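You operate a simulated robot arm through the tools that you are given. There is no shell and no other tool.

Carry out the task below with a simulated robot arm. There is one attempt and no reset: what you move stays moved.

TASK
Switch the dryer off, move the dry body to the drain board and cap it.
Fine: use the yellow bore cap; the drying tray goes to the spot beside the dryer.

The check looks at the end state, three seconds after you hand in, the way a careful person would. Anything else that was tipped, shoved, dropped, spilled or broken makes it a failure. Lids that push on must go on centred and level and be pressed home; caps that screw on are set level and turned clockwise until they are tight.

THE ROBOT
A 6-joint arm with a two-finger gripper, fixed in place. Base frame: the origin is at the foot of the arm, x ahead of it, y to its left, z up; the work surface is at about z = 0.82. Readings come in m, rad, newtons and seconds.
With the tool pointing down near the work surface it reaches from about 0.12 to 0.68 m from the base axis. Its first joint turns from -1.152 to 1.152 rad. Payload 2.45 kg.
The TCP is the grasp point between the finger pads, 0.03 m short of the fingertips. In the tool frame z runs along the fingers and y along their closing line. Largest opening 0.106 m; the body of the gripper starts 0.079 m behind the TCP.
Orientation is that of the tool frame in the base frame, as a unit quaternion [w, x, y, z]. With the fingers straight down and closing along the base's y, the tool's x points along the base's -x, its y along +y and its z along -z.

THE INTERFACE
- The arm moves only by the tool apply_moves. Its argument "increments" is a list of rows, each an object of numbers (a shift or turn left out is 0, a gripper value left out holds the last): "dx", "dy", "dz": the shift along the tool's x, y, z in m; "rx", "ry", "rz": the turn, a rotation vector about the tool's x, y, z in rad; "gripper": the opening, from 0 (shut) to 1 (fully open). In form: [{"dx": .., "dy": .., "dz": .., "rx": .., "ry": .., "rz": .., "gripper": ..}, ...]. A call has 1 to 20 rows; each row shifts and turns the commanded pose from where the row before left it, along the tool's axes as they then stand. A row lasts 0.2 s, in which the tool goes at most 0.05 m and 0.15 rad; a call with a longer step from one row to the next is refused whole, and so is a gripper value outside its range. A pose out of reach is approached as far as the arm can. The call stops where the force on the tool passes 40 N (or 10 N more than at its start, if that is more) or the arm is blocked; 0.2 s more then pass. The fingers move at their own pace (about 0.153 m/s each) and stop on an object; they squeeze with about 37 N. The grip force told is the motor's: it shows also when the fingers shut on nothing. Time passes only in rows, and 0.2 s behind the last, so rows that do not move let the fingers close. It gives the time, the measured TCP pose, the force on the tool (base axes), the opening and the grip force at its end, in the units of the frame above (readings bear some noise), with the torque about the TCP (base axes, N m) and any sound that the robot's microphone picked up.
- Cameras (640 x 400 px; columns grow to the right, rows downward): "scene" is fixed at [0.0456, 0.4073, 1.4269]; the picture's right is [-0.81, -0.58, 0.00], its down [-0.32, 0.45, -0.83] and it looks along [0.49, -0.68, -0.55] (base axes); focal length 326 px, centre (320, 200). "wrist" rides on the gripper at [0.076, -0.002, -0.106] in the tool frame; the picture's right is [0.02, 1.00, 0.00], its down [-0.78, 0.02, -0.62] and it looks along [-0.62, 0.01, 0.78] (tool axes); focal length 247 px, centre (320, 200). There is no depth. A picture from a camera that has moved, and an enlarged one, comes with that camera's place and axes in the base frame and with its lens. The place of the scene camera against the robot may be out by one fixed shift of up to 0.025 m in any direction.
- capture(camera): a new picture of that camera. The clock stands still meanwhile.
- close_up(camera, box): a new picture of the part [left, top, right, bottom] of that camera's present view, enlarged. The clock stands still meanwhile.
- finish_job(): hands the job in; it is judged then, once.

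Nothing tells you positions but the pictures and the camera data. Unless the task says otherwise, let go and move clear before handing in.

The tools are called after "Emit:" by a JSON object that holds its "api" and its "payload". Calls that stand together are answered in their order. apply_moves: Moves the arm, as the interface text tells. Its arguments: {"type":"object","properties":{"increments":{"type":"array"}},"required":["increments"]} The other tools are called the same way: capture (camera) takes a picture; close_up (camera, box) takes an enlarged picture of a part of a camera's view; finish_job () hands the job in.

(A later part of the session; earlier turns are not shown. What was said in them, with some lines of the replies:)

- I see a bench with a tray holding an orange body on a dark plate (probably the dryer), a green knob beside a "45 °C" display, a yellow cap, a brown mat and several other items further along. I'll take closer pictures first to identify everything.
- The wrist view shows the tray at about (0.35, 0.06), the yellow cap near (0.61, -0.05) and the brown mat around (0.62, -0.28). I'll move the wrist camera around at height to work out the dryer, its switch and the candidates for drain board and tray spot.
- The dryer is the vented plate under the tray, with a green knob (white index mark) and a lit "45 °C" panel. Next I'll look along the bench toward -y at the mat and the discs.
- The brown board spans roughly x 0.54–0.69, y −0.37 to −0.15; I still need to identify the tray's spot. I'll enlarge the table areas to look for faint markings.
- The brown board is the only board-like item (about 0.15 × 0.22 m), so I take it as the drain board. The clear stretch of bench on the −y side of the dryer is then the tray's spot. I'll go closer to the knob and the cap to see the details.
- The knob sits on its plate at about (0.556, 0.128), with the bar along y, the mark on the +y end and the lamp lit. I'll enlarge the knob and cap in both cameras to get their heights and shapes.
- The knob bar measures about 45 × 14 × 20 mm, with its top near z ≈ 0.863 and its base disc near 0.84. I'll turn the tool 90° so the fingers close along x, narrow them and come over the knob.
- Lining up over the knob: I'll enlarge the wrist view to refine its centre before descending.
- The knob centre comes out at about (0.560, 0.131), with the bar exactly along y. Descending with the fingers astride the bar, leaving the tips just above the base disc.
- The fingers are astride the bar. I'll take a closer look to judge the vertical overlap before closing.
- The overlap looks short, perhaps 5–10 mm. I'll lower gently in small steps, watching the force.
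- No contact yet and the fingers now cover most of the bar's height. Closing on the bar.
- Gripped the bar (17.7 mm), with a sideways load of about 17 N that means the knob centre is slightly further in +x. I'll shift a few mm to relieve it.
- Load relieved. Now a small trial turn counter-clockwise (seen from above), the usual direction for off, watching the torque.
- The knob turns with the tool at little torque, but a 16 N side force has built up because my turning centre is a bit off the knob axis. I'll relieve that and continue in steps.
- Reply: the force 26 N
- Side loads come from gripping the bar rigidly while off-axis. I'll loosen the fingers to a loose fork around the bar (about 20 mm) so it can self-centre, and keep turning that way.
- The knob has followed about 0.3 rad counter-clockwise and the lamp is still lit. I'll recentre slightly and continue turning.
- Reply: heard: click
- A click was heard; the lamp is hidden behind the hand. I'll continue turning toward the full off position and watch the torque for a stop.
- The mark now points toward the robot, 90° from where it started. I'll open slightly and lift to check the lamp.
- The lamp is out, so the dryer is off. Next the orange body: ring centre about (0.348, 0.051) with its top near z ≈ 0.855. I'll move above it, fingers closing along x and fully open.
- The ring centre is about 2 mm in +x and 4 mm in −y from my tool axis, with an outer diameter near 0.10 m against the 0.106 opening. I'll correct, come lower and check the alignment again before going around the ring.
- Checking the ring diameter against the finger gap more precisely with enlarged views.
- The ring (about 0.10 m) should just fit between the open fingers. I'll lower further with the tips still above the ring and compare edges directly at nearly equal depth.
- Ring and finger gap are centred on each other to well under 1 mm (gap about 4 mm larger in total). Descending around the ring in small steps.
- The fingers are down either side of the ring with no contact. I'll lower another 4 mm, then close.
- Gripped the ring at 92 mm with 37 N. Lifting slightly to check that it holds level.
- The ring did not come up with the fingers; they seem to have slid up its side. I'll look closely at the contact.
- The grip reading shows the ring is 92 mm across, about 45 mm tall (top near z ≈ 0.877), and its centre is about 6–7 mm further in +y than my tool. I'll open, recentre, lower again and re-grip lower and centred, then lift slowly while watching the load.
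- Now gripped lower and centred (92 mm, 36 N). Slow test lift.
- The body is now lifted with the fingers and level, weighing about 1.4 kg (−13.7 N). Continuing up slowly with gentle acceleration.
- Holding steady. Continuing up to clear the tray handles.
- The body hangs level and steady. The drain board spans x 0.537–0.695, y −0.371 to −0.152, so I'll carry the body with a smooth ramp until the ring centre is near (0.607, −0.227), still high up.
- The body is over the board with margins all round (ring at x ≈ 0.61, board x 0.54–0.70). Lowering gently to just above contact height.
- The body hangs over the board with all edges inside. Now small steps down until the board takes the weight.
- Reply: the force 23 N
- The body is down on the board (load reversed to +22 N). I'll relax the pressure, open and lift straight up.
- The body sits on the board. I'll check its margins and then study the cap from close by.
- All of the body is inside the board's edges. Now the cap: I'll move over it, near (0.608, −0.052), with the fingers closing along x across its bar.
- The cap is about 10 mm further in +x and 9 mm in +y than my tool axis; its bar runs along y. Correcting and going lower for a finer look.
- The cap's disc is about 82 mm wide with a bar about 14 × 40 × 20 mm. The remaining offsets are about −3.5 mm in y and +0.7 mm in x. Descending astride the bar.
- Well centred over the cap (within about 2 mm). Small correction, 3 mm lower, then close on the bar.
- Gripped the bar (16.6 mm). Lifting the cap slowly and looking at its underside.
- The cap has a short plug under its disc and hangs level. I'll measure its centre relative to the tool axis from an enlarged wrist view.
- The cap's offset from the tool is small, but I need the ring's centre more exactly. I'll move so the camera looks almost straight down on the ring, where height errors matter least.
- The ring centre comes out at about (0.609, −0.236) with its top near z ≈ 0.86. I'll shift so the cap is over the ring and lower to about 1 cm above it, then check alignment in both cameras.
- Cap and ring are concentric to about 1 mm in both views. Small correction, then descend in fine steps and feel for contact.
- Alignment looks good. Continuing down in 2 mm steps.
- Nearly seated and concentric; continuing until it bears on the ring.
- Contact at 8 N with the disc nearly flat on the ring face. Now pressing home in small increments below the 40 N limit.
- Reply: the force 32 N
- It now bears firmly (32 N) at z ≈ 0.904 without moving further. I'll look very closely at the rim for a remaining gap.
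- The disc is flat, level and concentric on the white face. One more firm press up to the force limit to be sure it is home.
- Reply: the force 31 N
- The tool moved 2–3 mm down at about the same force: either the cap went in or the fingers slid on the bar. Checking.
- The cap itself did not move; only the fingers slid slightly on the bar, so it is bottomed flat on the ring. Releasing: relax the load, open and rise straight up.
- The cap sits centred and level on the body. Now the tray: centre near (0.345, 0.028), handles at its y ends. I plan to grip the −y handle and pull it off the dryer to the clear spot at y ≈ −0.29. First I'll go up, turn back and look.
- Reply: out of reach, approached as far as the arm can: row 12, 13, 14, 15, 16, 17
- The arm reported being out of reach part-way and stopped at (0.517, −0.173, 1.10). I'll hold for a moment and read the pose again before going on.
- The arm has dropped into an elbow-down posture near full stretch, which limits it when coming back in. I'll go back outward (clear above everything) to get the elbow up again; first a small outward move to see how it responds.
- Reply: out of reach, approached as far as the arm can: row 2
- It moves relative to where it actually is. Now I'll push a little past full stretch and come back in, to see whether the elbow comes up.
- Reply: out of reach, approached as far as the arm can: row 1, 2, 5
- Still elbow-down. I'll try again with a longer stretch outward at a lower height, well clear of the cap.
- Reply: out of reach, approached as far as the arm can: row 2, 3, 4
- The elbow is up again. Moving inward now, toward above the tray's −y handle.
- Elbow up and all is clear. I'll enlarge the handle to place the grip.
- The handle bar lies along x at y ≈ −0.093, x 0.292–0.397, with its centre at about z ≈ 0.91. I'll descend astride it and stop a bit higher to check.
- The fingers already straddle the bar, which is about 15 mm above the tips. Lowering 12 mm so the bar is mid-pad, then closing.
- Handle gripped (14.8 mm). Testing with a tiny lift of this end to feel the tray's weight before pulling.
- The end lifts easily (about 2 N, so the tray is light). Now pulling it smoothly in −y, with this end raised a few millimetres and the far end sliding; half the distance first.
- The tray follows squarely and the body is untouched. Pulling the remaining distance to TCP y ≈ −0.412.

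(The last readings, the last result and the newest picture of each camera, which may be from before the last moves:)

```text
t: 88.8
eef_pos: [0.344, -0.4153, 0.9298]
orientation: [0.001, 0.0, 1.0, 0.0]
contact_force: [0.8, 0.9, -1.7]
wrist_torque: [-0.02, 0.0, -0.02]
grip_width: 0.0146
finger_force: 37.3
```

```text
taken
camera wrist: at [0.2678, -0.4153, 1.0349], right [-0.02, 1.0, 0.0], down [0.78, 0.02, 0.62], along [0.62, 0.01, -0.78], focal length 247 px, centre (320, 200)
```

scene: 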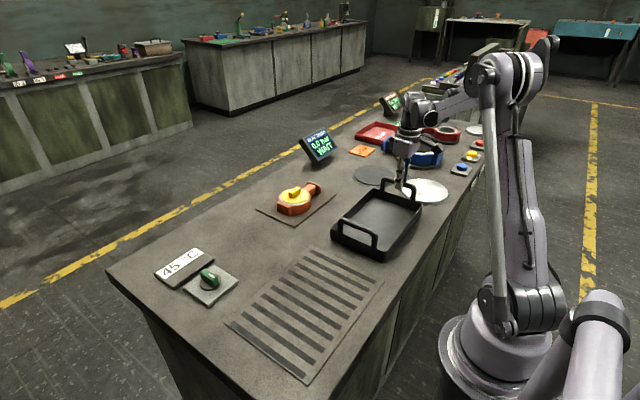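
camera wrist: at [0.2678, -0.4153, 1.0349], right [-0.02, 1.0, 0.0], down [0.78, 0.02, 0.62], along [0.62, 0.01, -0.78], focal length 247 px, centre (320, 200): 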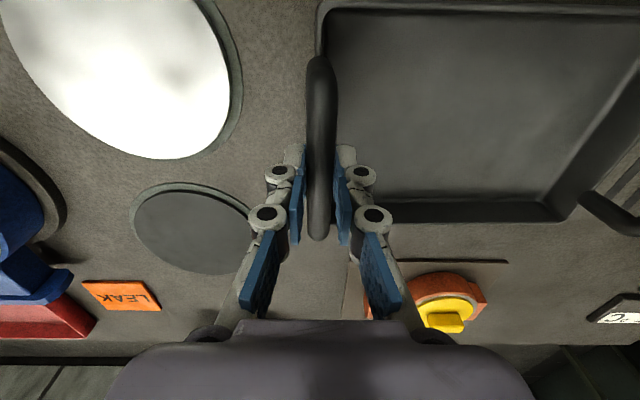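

The tray is clear of the dryer and 5 cm from the white disc. Lowering the raised end onto the bench in small steps.

Emit:
{"api": "apply_moves", "payload": {"increments": [{"dz": 0.002}, {"dz": 0.002}, {"dz": 0.001}, {}]}}

```text
t: 89.8
eef_pos: [0.3444, -0.4143, 0.9244]
orientation: [0.001, 0.0, 1.0, 0.0]
contact_force: [0.2, -1.6, -1.8]
wrist_torque: [-0.05, -0.03, -0.01]
grip_width: 0.0144
finger_force: 37.6
```

Emit:
{"api": "apply_moves", "payload": {"increments": [{"dz": 0.001}, {"dz": 0.001}, {}]}}

Emit:
{"api": "close_up", "payload": {"camera": "scene", "box": [320, 160, 440, 270]}}

```text
t: 90.6
eef_pos: [0.3447, -0.4126, 0.9223]
orientation: [0.001, -0.001, 1.0, 0.0]
contact_force: [0.0, -0.3, -1.8]
wrist_torque: [-0.01, -0.03, 0.02]
grip_width: 0.0148
finger_force: 36.9
```

```text
3.64 times, centred on (380, 215) of scene
camera zoom: at [0.0456, 0.4073, 1.4269], right [-0.81, -0.58, 0.0], down [-0.32, 0.45, -0.83], along [0.49, -0.68, -0.55], focal length 1185 px, centre (102, 146)
```

zoom: 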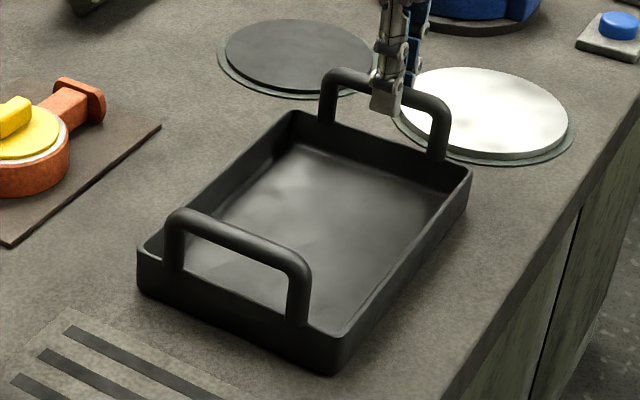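

Emit:
{"api": "apply_moves", "payload": {"increments": [{"dz": 0.001}, {"dz": 0.001}, {}]}}

```text
t: 91.4
eef_pos: [0.3446, -0.4128, 0.9213]
orientation: [0.002, 0.0, 1.0, 0.0]
contact_force: [2.5, -2.4, 29.8]
wrist_torque: [-0.05, -0.04, 0.0]
grip_width: 0.0147
finger_force: 37.0
```

The tray is down on the bench. Relieving the pressure, opening the fingers and rising straight up.

Emit:
{"api": "apply_moves", "payload": {"increments": [{"dz": -0.0012}, {}, {"gripper": 0.35}, {}, {}]}}

Emit:
{"api": "close_up", "payload": {"camera": "scene", "box": [320, 160, 440, 270]}}

Emit:
{"api": "capture", "payload": {"camera": "wrist"}}

```text
t: 92.6
eef_pos: [0.3435, -0.4137, 0.9216]
orientation: [0.001, 0.0, 1.0, 0.0]
contact_force: [0.7, 0.1, -0.4]
wrist_torque: [0.03, 0.0, -0.05]
grip_width: 0.0373
finger_force: 0.1
```

```text
3.64 times, centred on (380, 215) of scene
camera zoom: at [0.0456, 0.4073, 1.4269], right [-0.81, -0.58, 0.0], down [-0.32, 0.45, -0.83], along [0.49, -0.68, -0.55], focal length 1185 px, centre (102, 146)
```

zoom: 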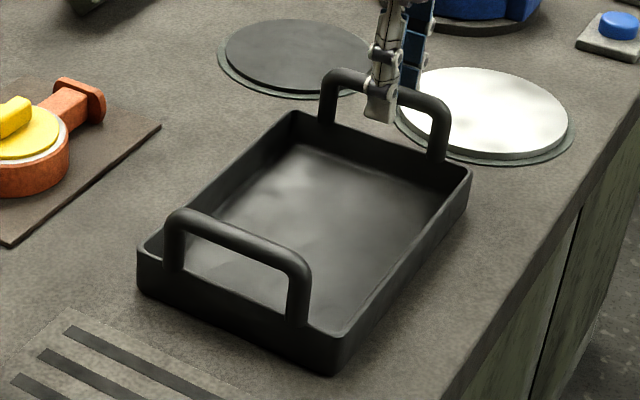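

```text
taken
camera wrist: at [0.2678, -0.4149, 1.0269], right [-0.02, 1.0, 0.0], down [0.78, 0.02, 0.62], along [0.62, 0.01, -0.78], focal length 247 px, centre (320, 200)
```

wrist: 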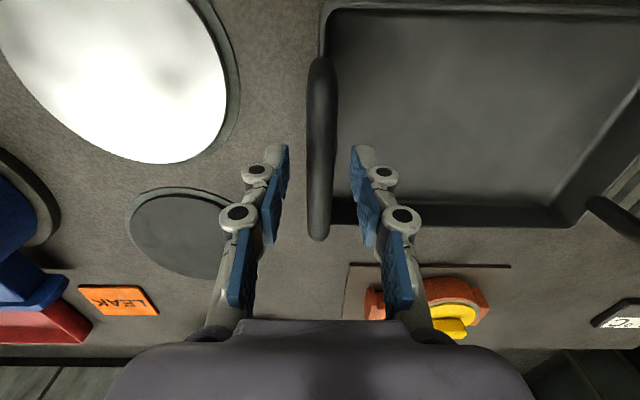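

The tray stands level. Rising clear and moving to a spot from which I can review everything.

Emit:
{"api": "apply_moves", "payload": {"increments": [{"dz": -0.02}, {"dz": -0.035}, {"dz": -0.04}, {"dz": -0.035}, {"dx": 0.02, "dy": 0.03}, {"dx": 0.02, "dy": 0.04}, {"dx": 0.02, "dy": 0.045}, {"dx": 0.01, "dy": 0.045}, {"dy": 0.045}, {"dy": 0.045}, {}]}}

Emit:
{"api": "capture", "payload": {"camera": "wrist"}}

Emit:
{"api": "capture", "payload": {"camera": "scene"}}

```text
t: 95.0
eef_pos: [0.2741, -0.1627, 1.0518]
orientation: [0.0, 0.0, 1.0, 0.0]
contact_force: [0.0, -0.3, -0.7]
wrist_torque: [-0.01, -0.02, -0.01]
grip_width: 0.0372
finger_force: 0.0
```

```text
taken
camera wrist: at [0.198, -0.1647, 1.1576], right [-0.02, 1.0, 0.0], down [0.78, 0.02, 0.62], along [0.62, 0.01, -0.78], focal length 247 px, centre (320, 200)
```

wrist: 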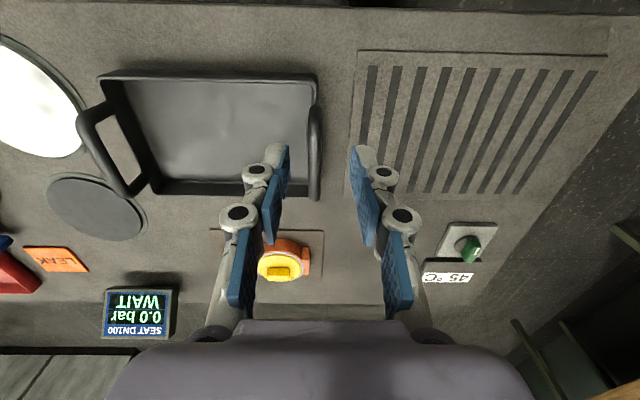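

```text
taken
```

scene: 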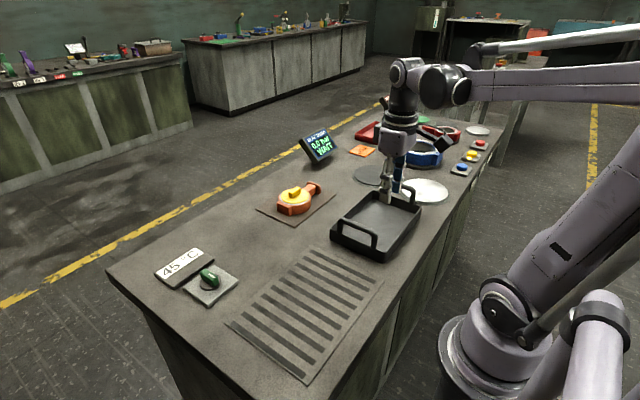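

Everything seems in place; I'll take final close-ups of the capped body, the tray, the switch and the neighbouring items.

Emit:
{"api": "close_up", "payload": {"camera": "scene", "box": [250, 165, 345, 230]}}

Emit:
{"api": "close_up", "payload": {"camera": "scene", "box": [140, 220, 400, 390]}}

Emit:
{"api": "close_up", "payload": {"camera": "wrist", "box": [60, 40, 360, 220]}}

Emit:
{"api": "close_up", "payload": {"camera": "wrist", "box": [200, 220, 360, 320]}}

```text
6.15 times, centred on (298, 198) of scene
camera zoom: at [0.0455, 0.4074, 1.4269], right [-0.81, -0.58, 0.0], down [-0.32, 0.45, -0.83], along [0.49, -0.68, -0.55], focal length 2005 px, centre (458, 215)
```

zoom: 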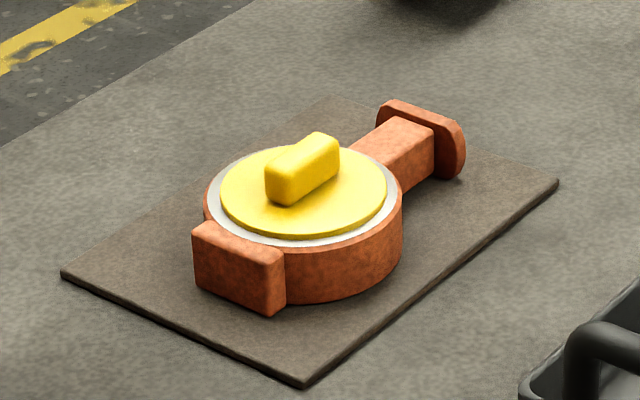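

```text
2.35 times, centred on (270, 305) of scene
camera zoom: at [0.0455, 0.4074, 1.4269], right [-0.81, -0.58, 0.0], down [-0.32, 0.45, -0.83], along [0.49, -0.68, -0.55], focal length 767 px, centre (438, -47)
```

zoom: 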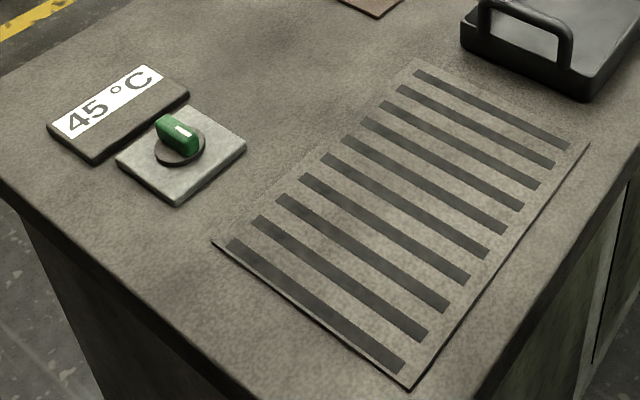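

```text
2.13 times, centred on (210, 130) of wrist
camera zoom: at [0.198, -0.1647, 1.1576], right [-0.02, 1.0, 0.0], down [0.78, 0.02, 0.62], along [0.62, 0.01, -0.78], focal length 527 px, centre (555, 349)
```

zoom: 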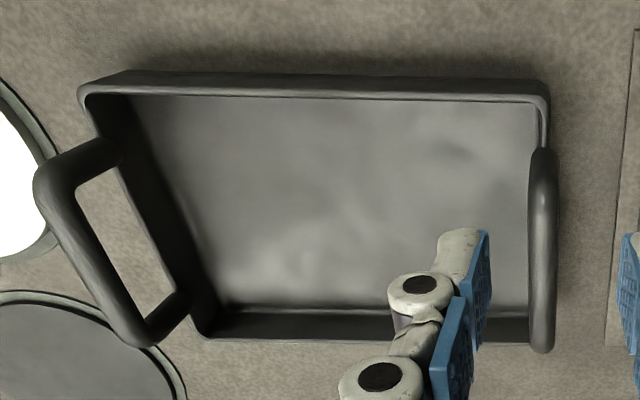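

```text
4.00 times, centred on (280, 270) of wrist
camera zoom: at [0.198, -0.1647, 1.1576], right [-0.02, 1.0, 0.0], down [0.78, 0.02, 0.62], along [0.62, 0.01, -0.78], focal length 988 px, centre (480, -80)
```

zoom: 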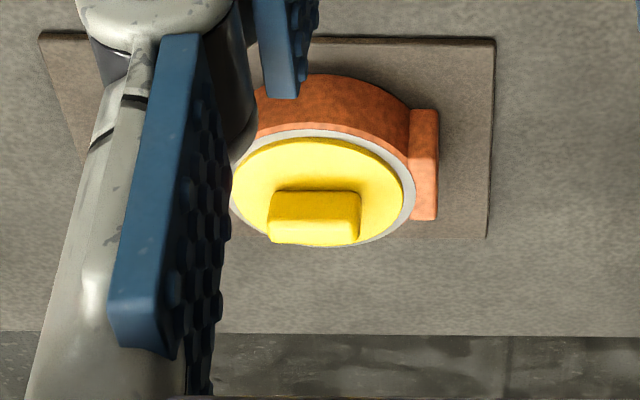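

Emit:
{"api": "close_up", "payload": {"camera": "scene", "box": [278, 183, 318, 213]}}

Emit:
{"api": "close_up", "payload": {"camera": "scene", "box": [320, 100, 500, 270]}}

```text
13.33 times, centred on (298, 198) of scene
camera zoom: at [0.0455, 0.4074, 1.4269], right [-0.81, -0.58, 0.0], down [-0.32, 0.45, -0.83], along [0.49, -0.68, -0.55], focal length 4344 px, centre (613, 227)
```

zoom: 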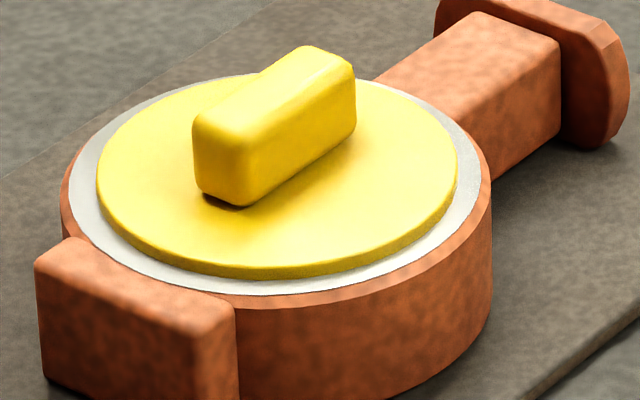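

```text
2.35 times, centred on (410, 185) of scene
camera zoom: at [0.0455, 0.4074, 1.4269], right [-0.81, -0.58, 0.0], down [-0.32, 0.45, -0.83], along [0.49, -0.68, -0.55], focal length 767 px, centre (108, 235)
```

zoom: 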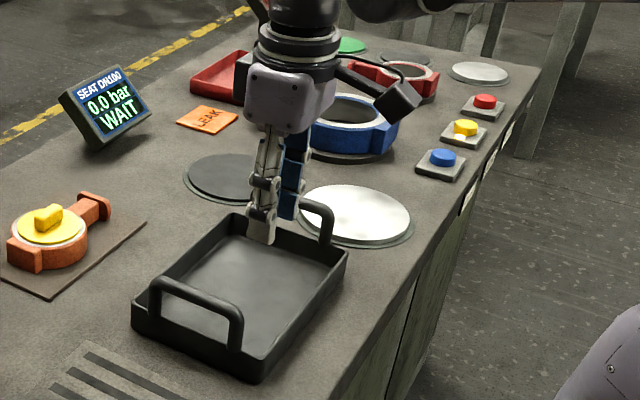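

The lamp is out and the knob is turned off. The orange body lies wholly on the drain board, with the yellow cap flush, level and centred in its bore. The empty tray stands level on the clear spot beside the dryer, nothing else has been disturbed, and the gripper is open and clear, so I'm handing in.

Emit:
{"api": "finish_job", "payload": {}}

```text
The job is handed in.
```

The job is handed in. By the last pictures the task is done, though I don't have the result of the check.

- **Dryer:** I turned the knob a quarter turn counter-clockwise. It clicked and the lamp by the "45 °C" panel went out.
- **Body:** The orange body sits wholly on the brown board, which I took to be the drain board because its size fits the body. My first lift slipped before the body left the tray floor, so I re-gripped it lower and centred.
- **Cap:** The yellow bore cap is in, level and centred. I pressed it to about 32 N until it stopped moving. There was no click, but the disc looks flush on the ring face. It slid straight in, so I treated it as a push-on cap and did not turn it.
- **Tray:** I pulled the empty tray off the dryer by its handle onto the clear bench on the robot's right, about 5 cm from both the dryer and the white disc. That spot has no marking. I chose it because it is the only free place beside the dryer within reach.

After the capping, the arm stretched too far and its elbow flipped down. I brought it back up well above the bench. Nothing else looked moved in the last pictures. The gripper is open and clear.
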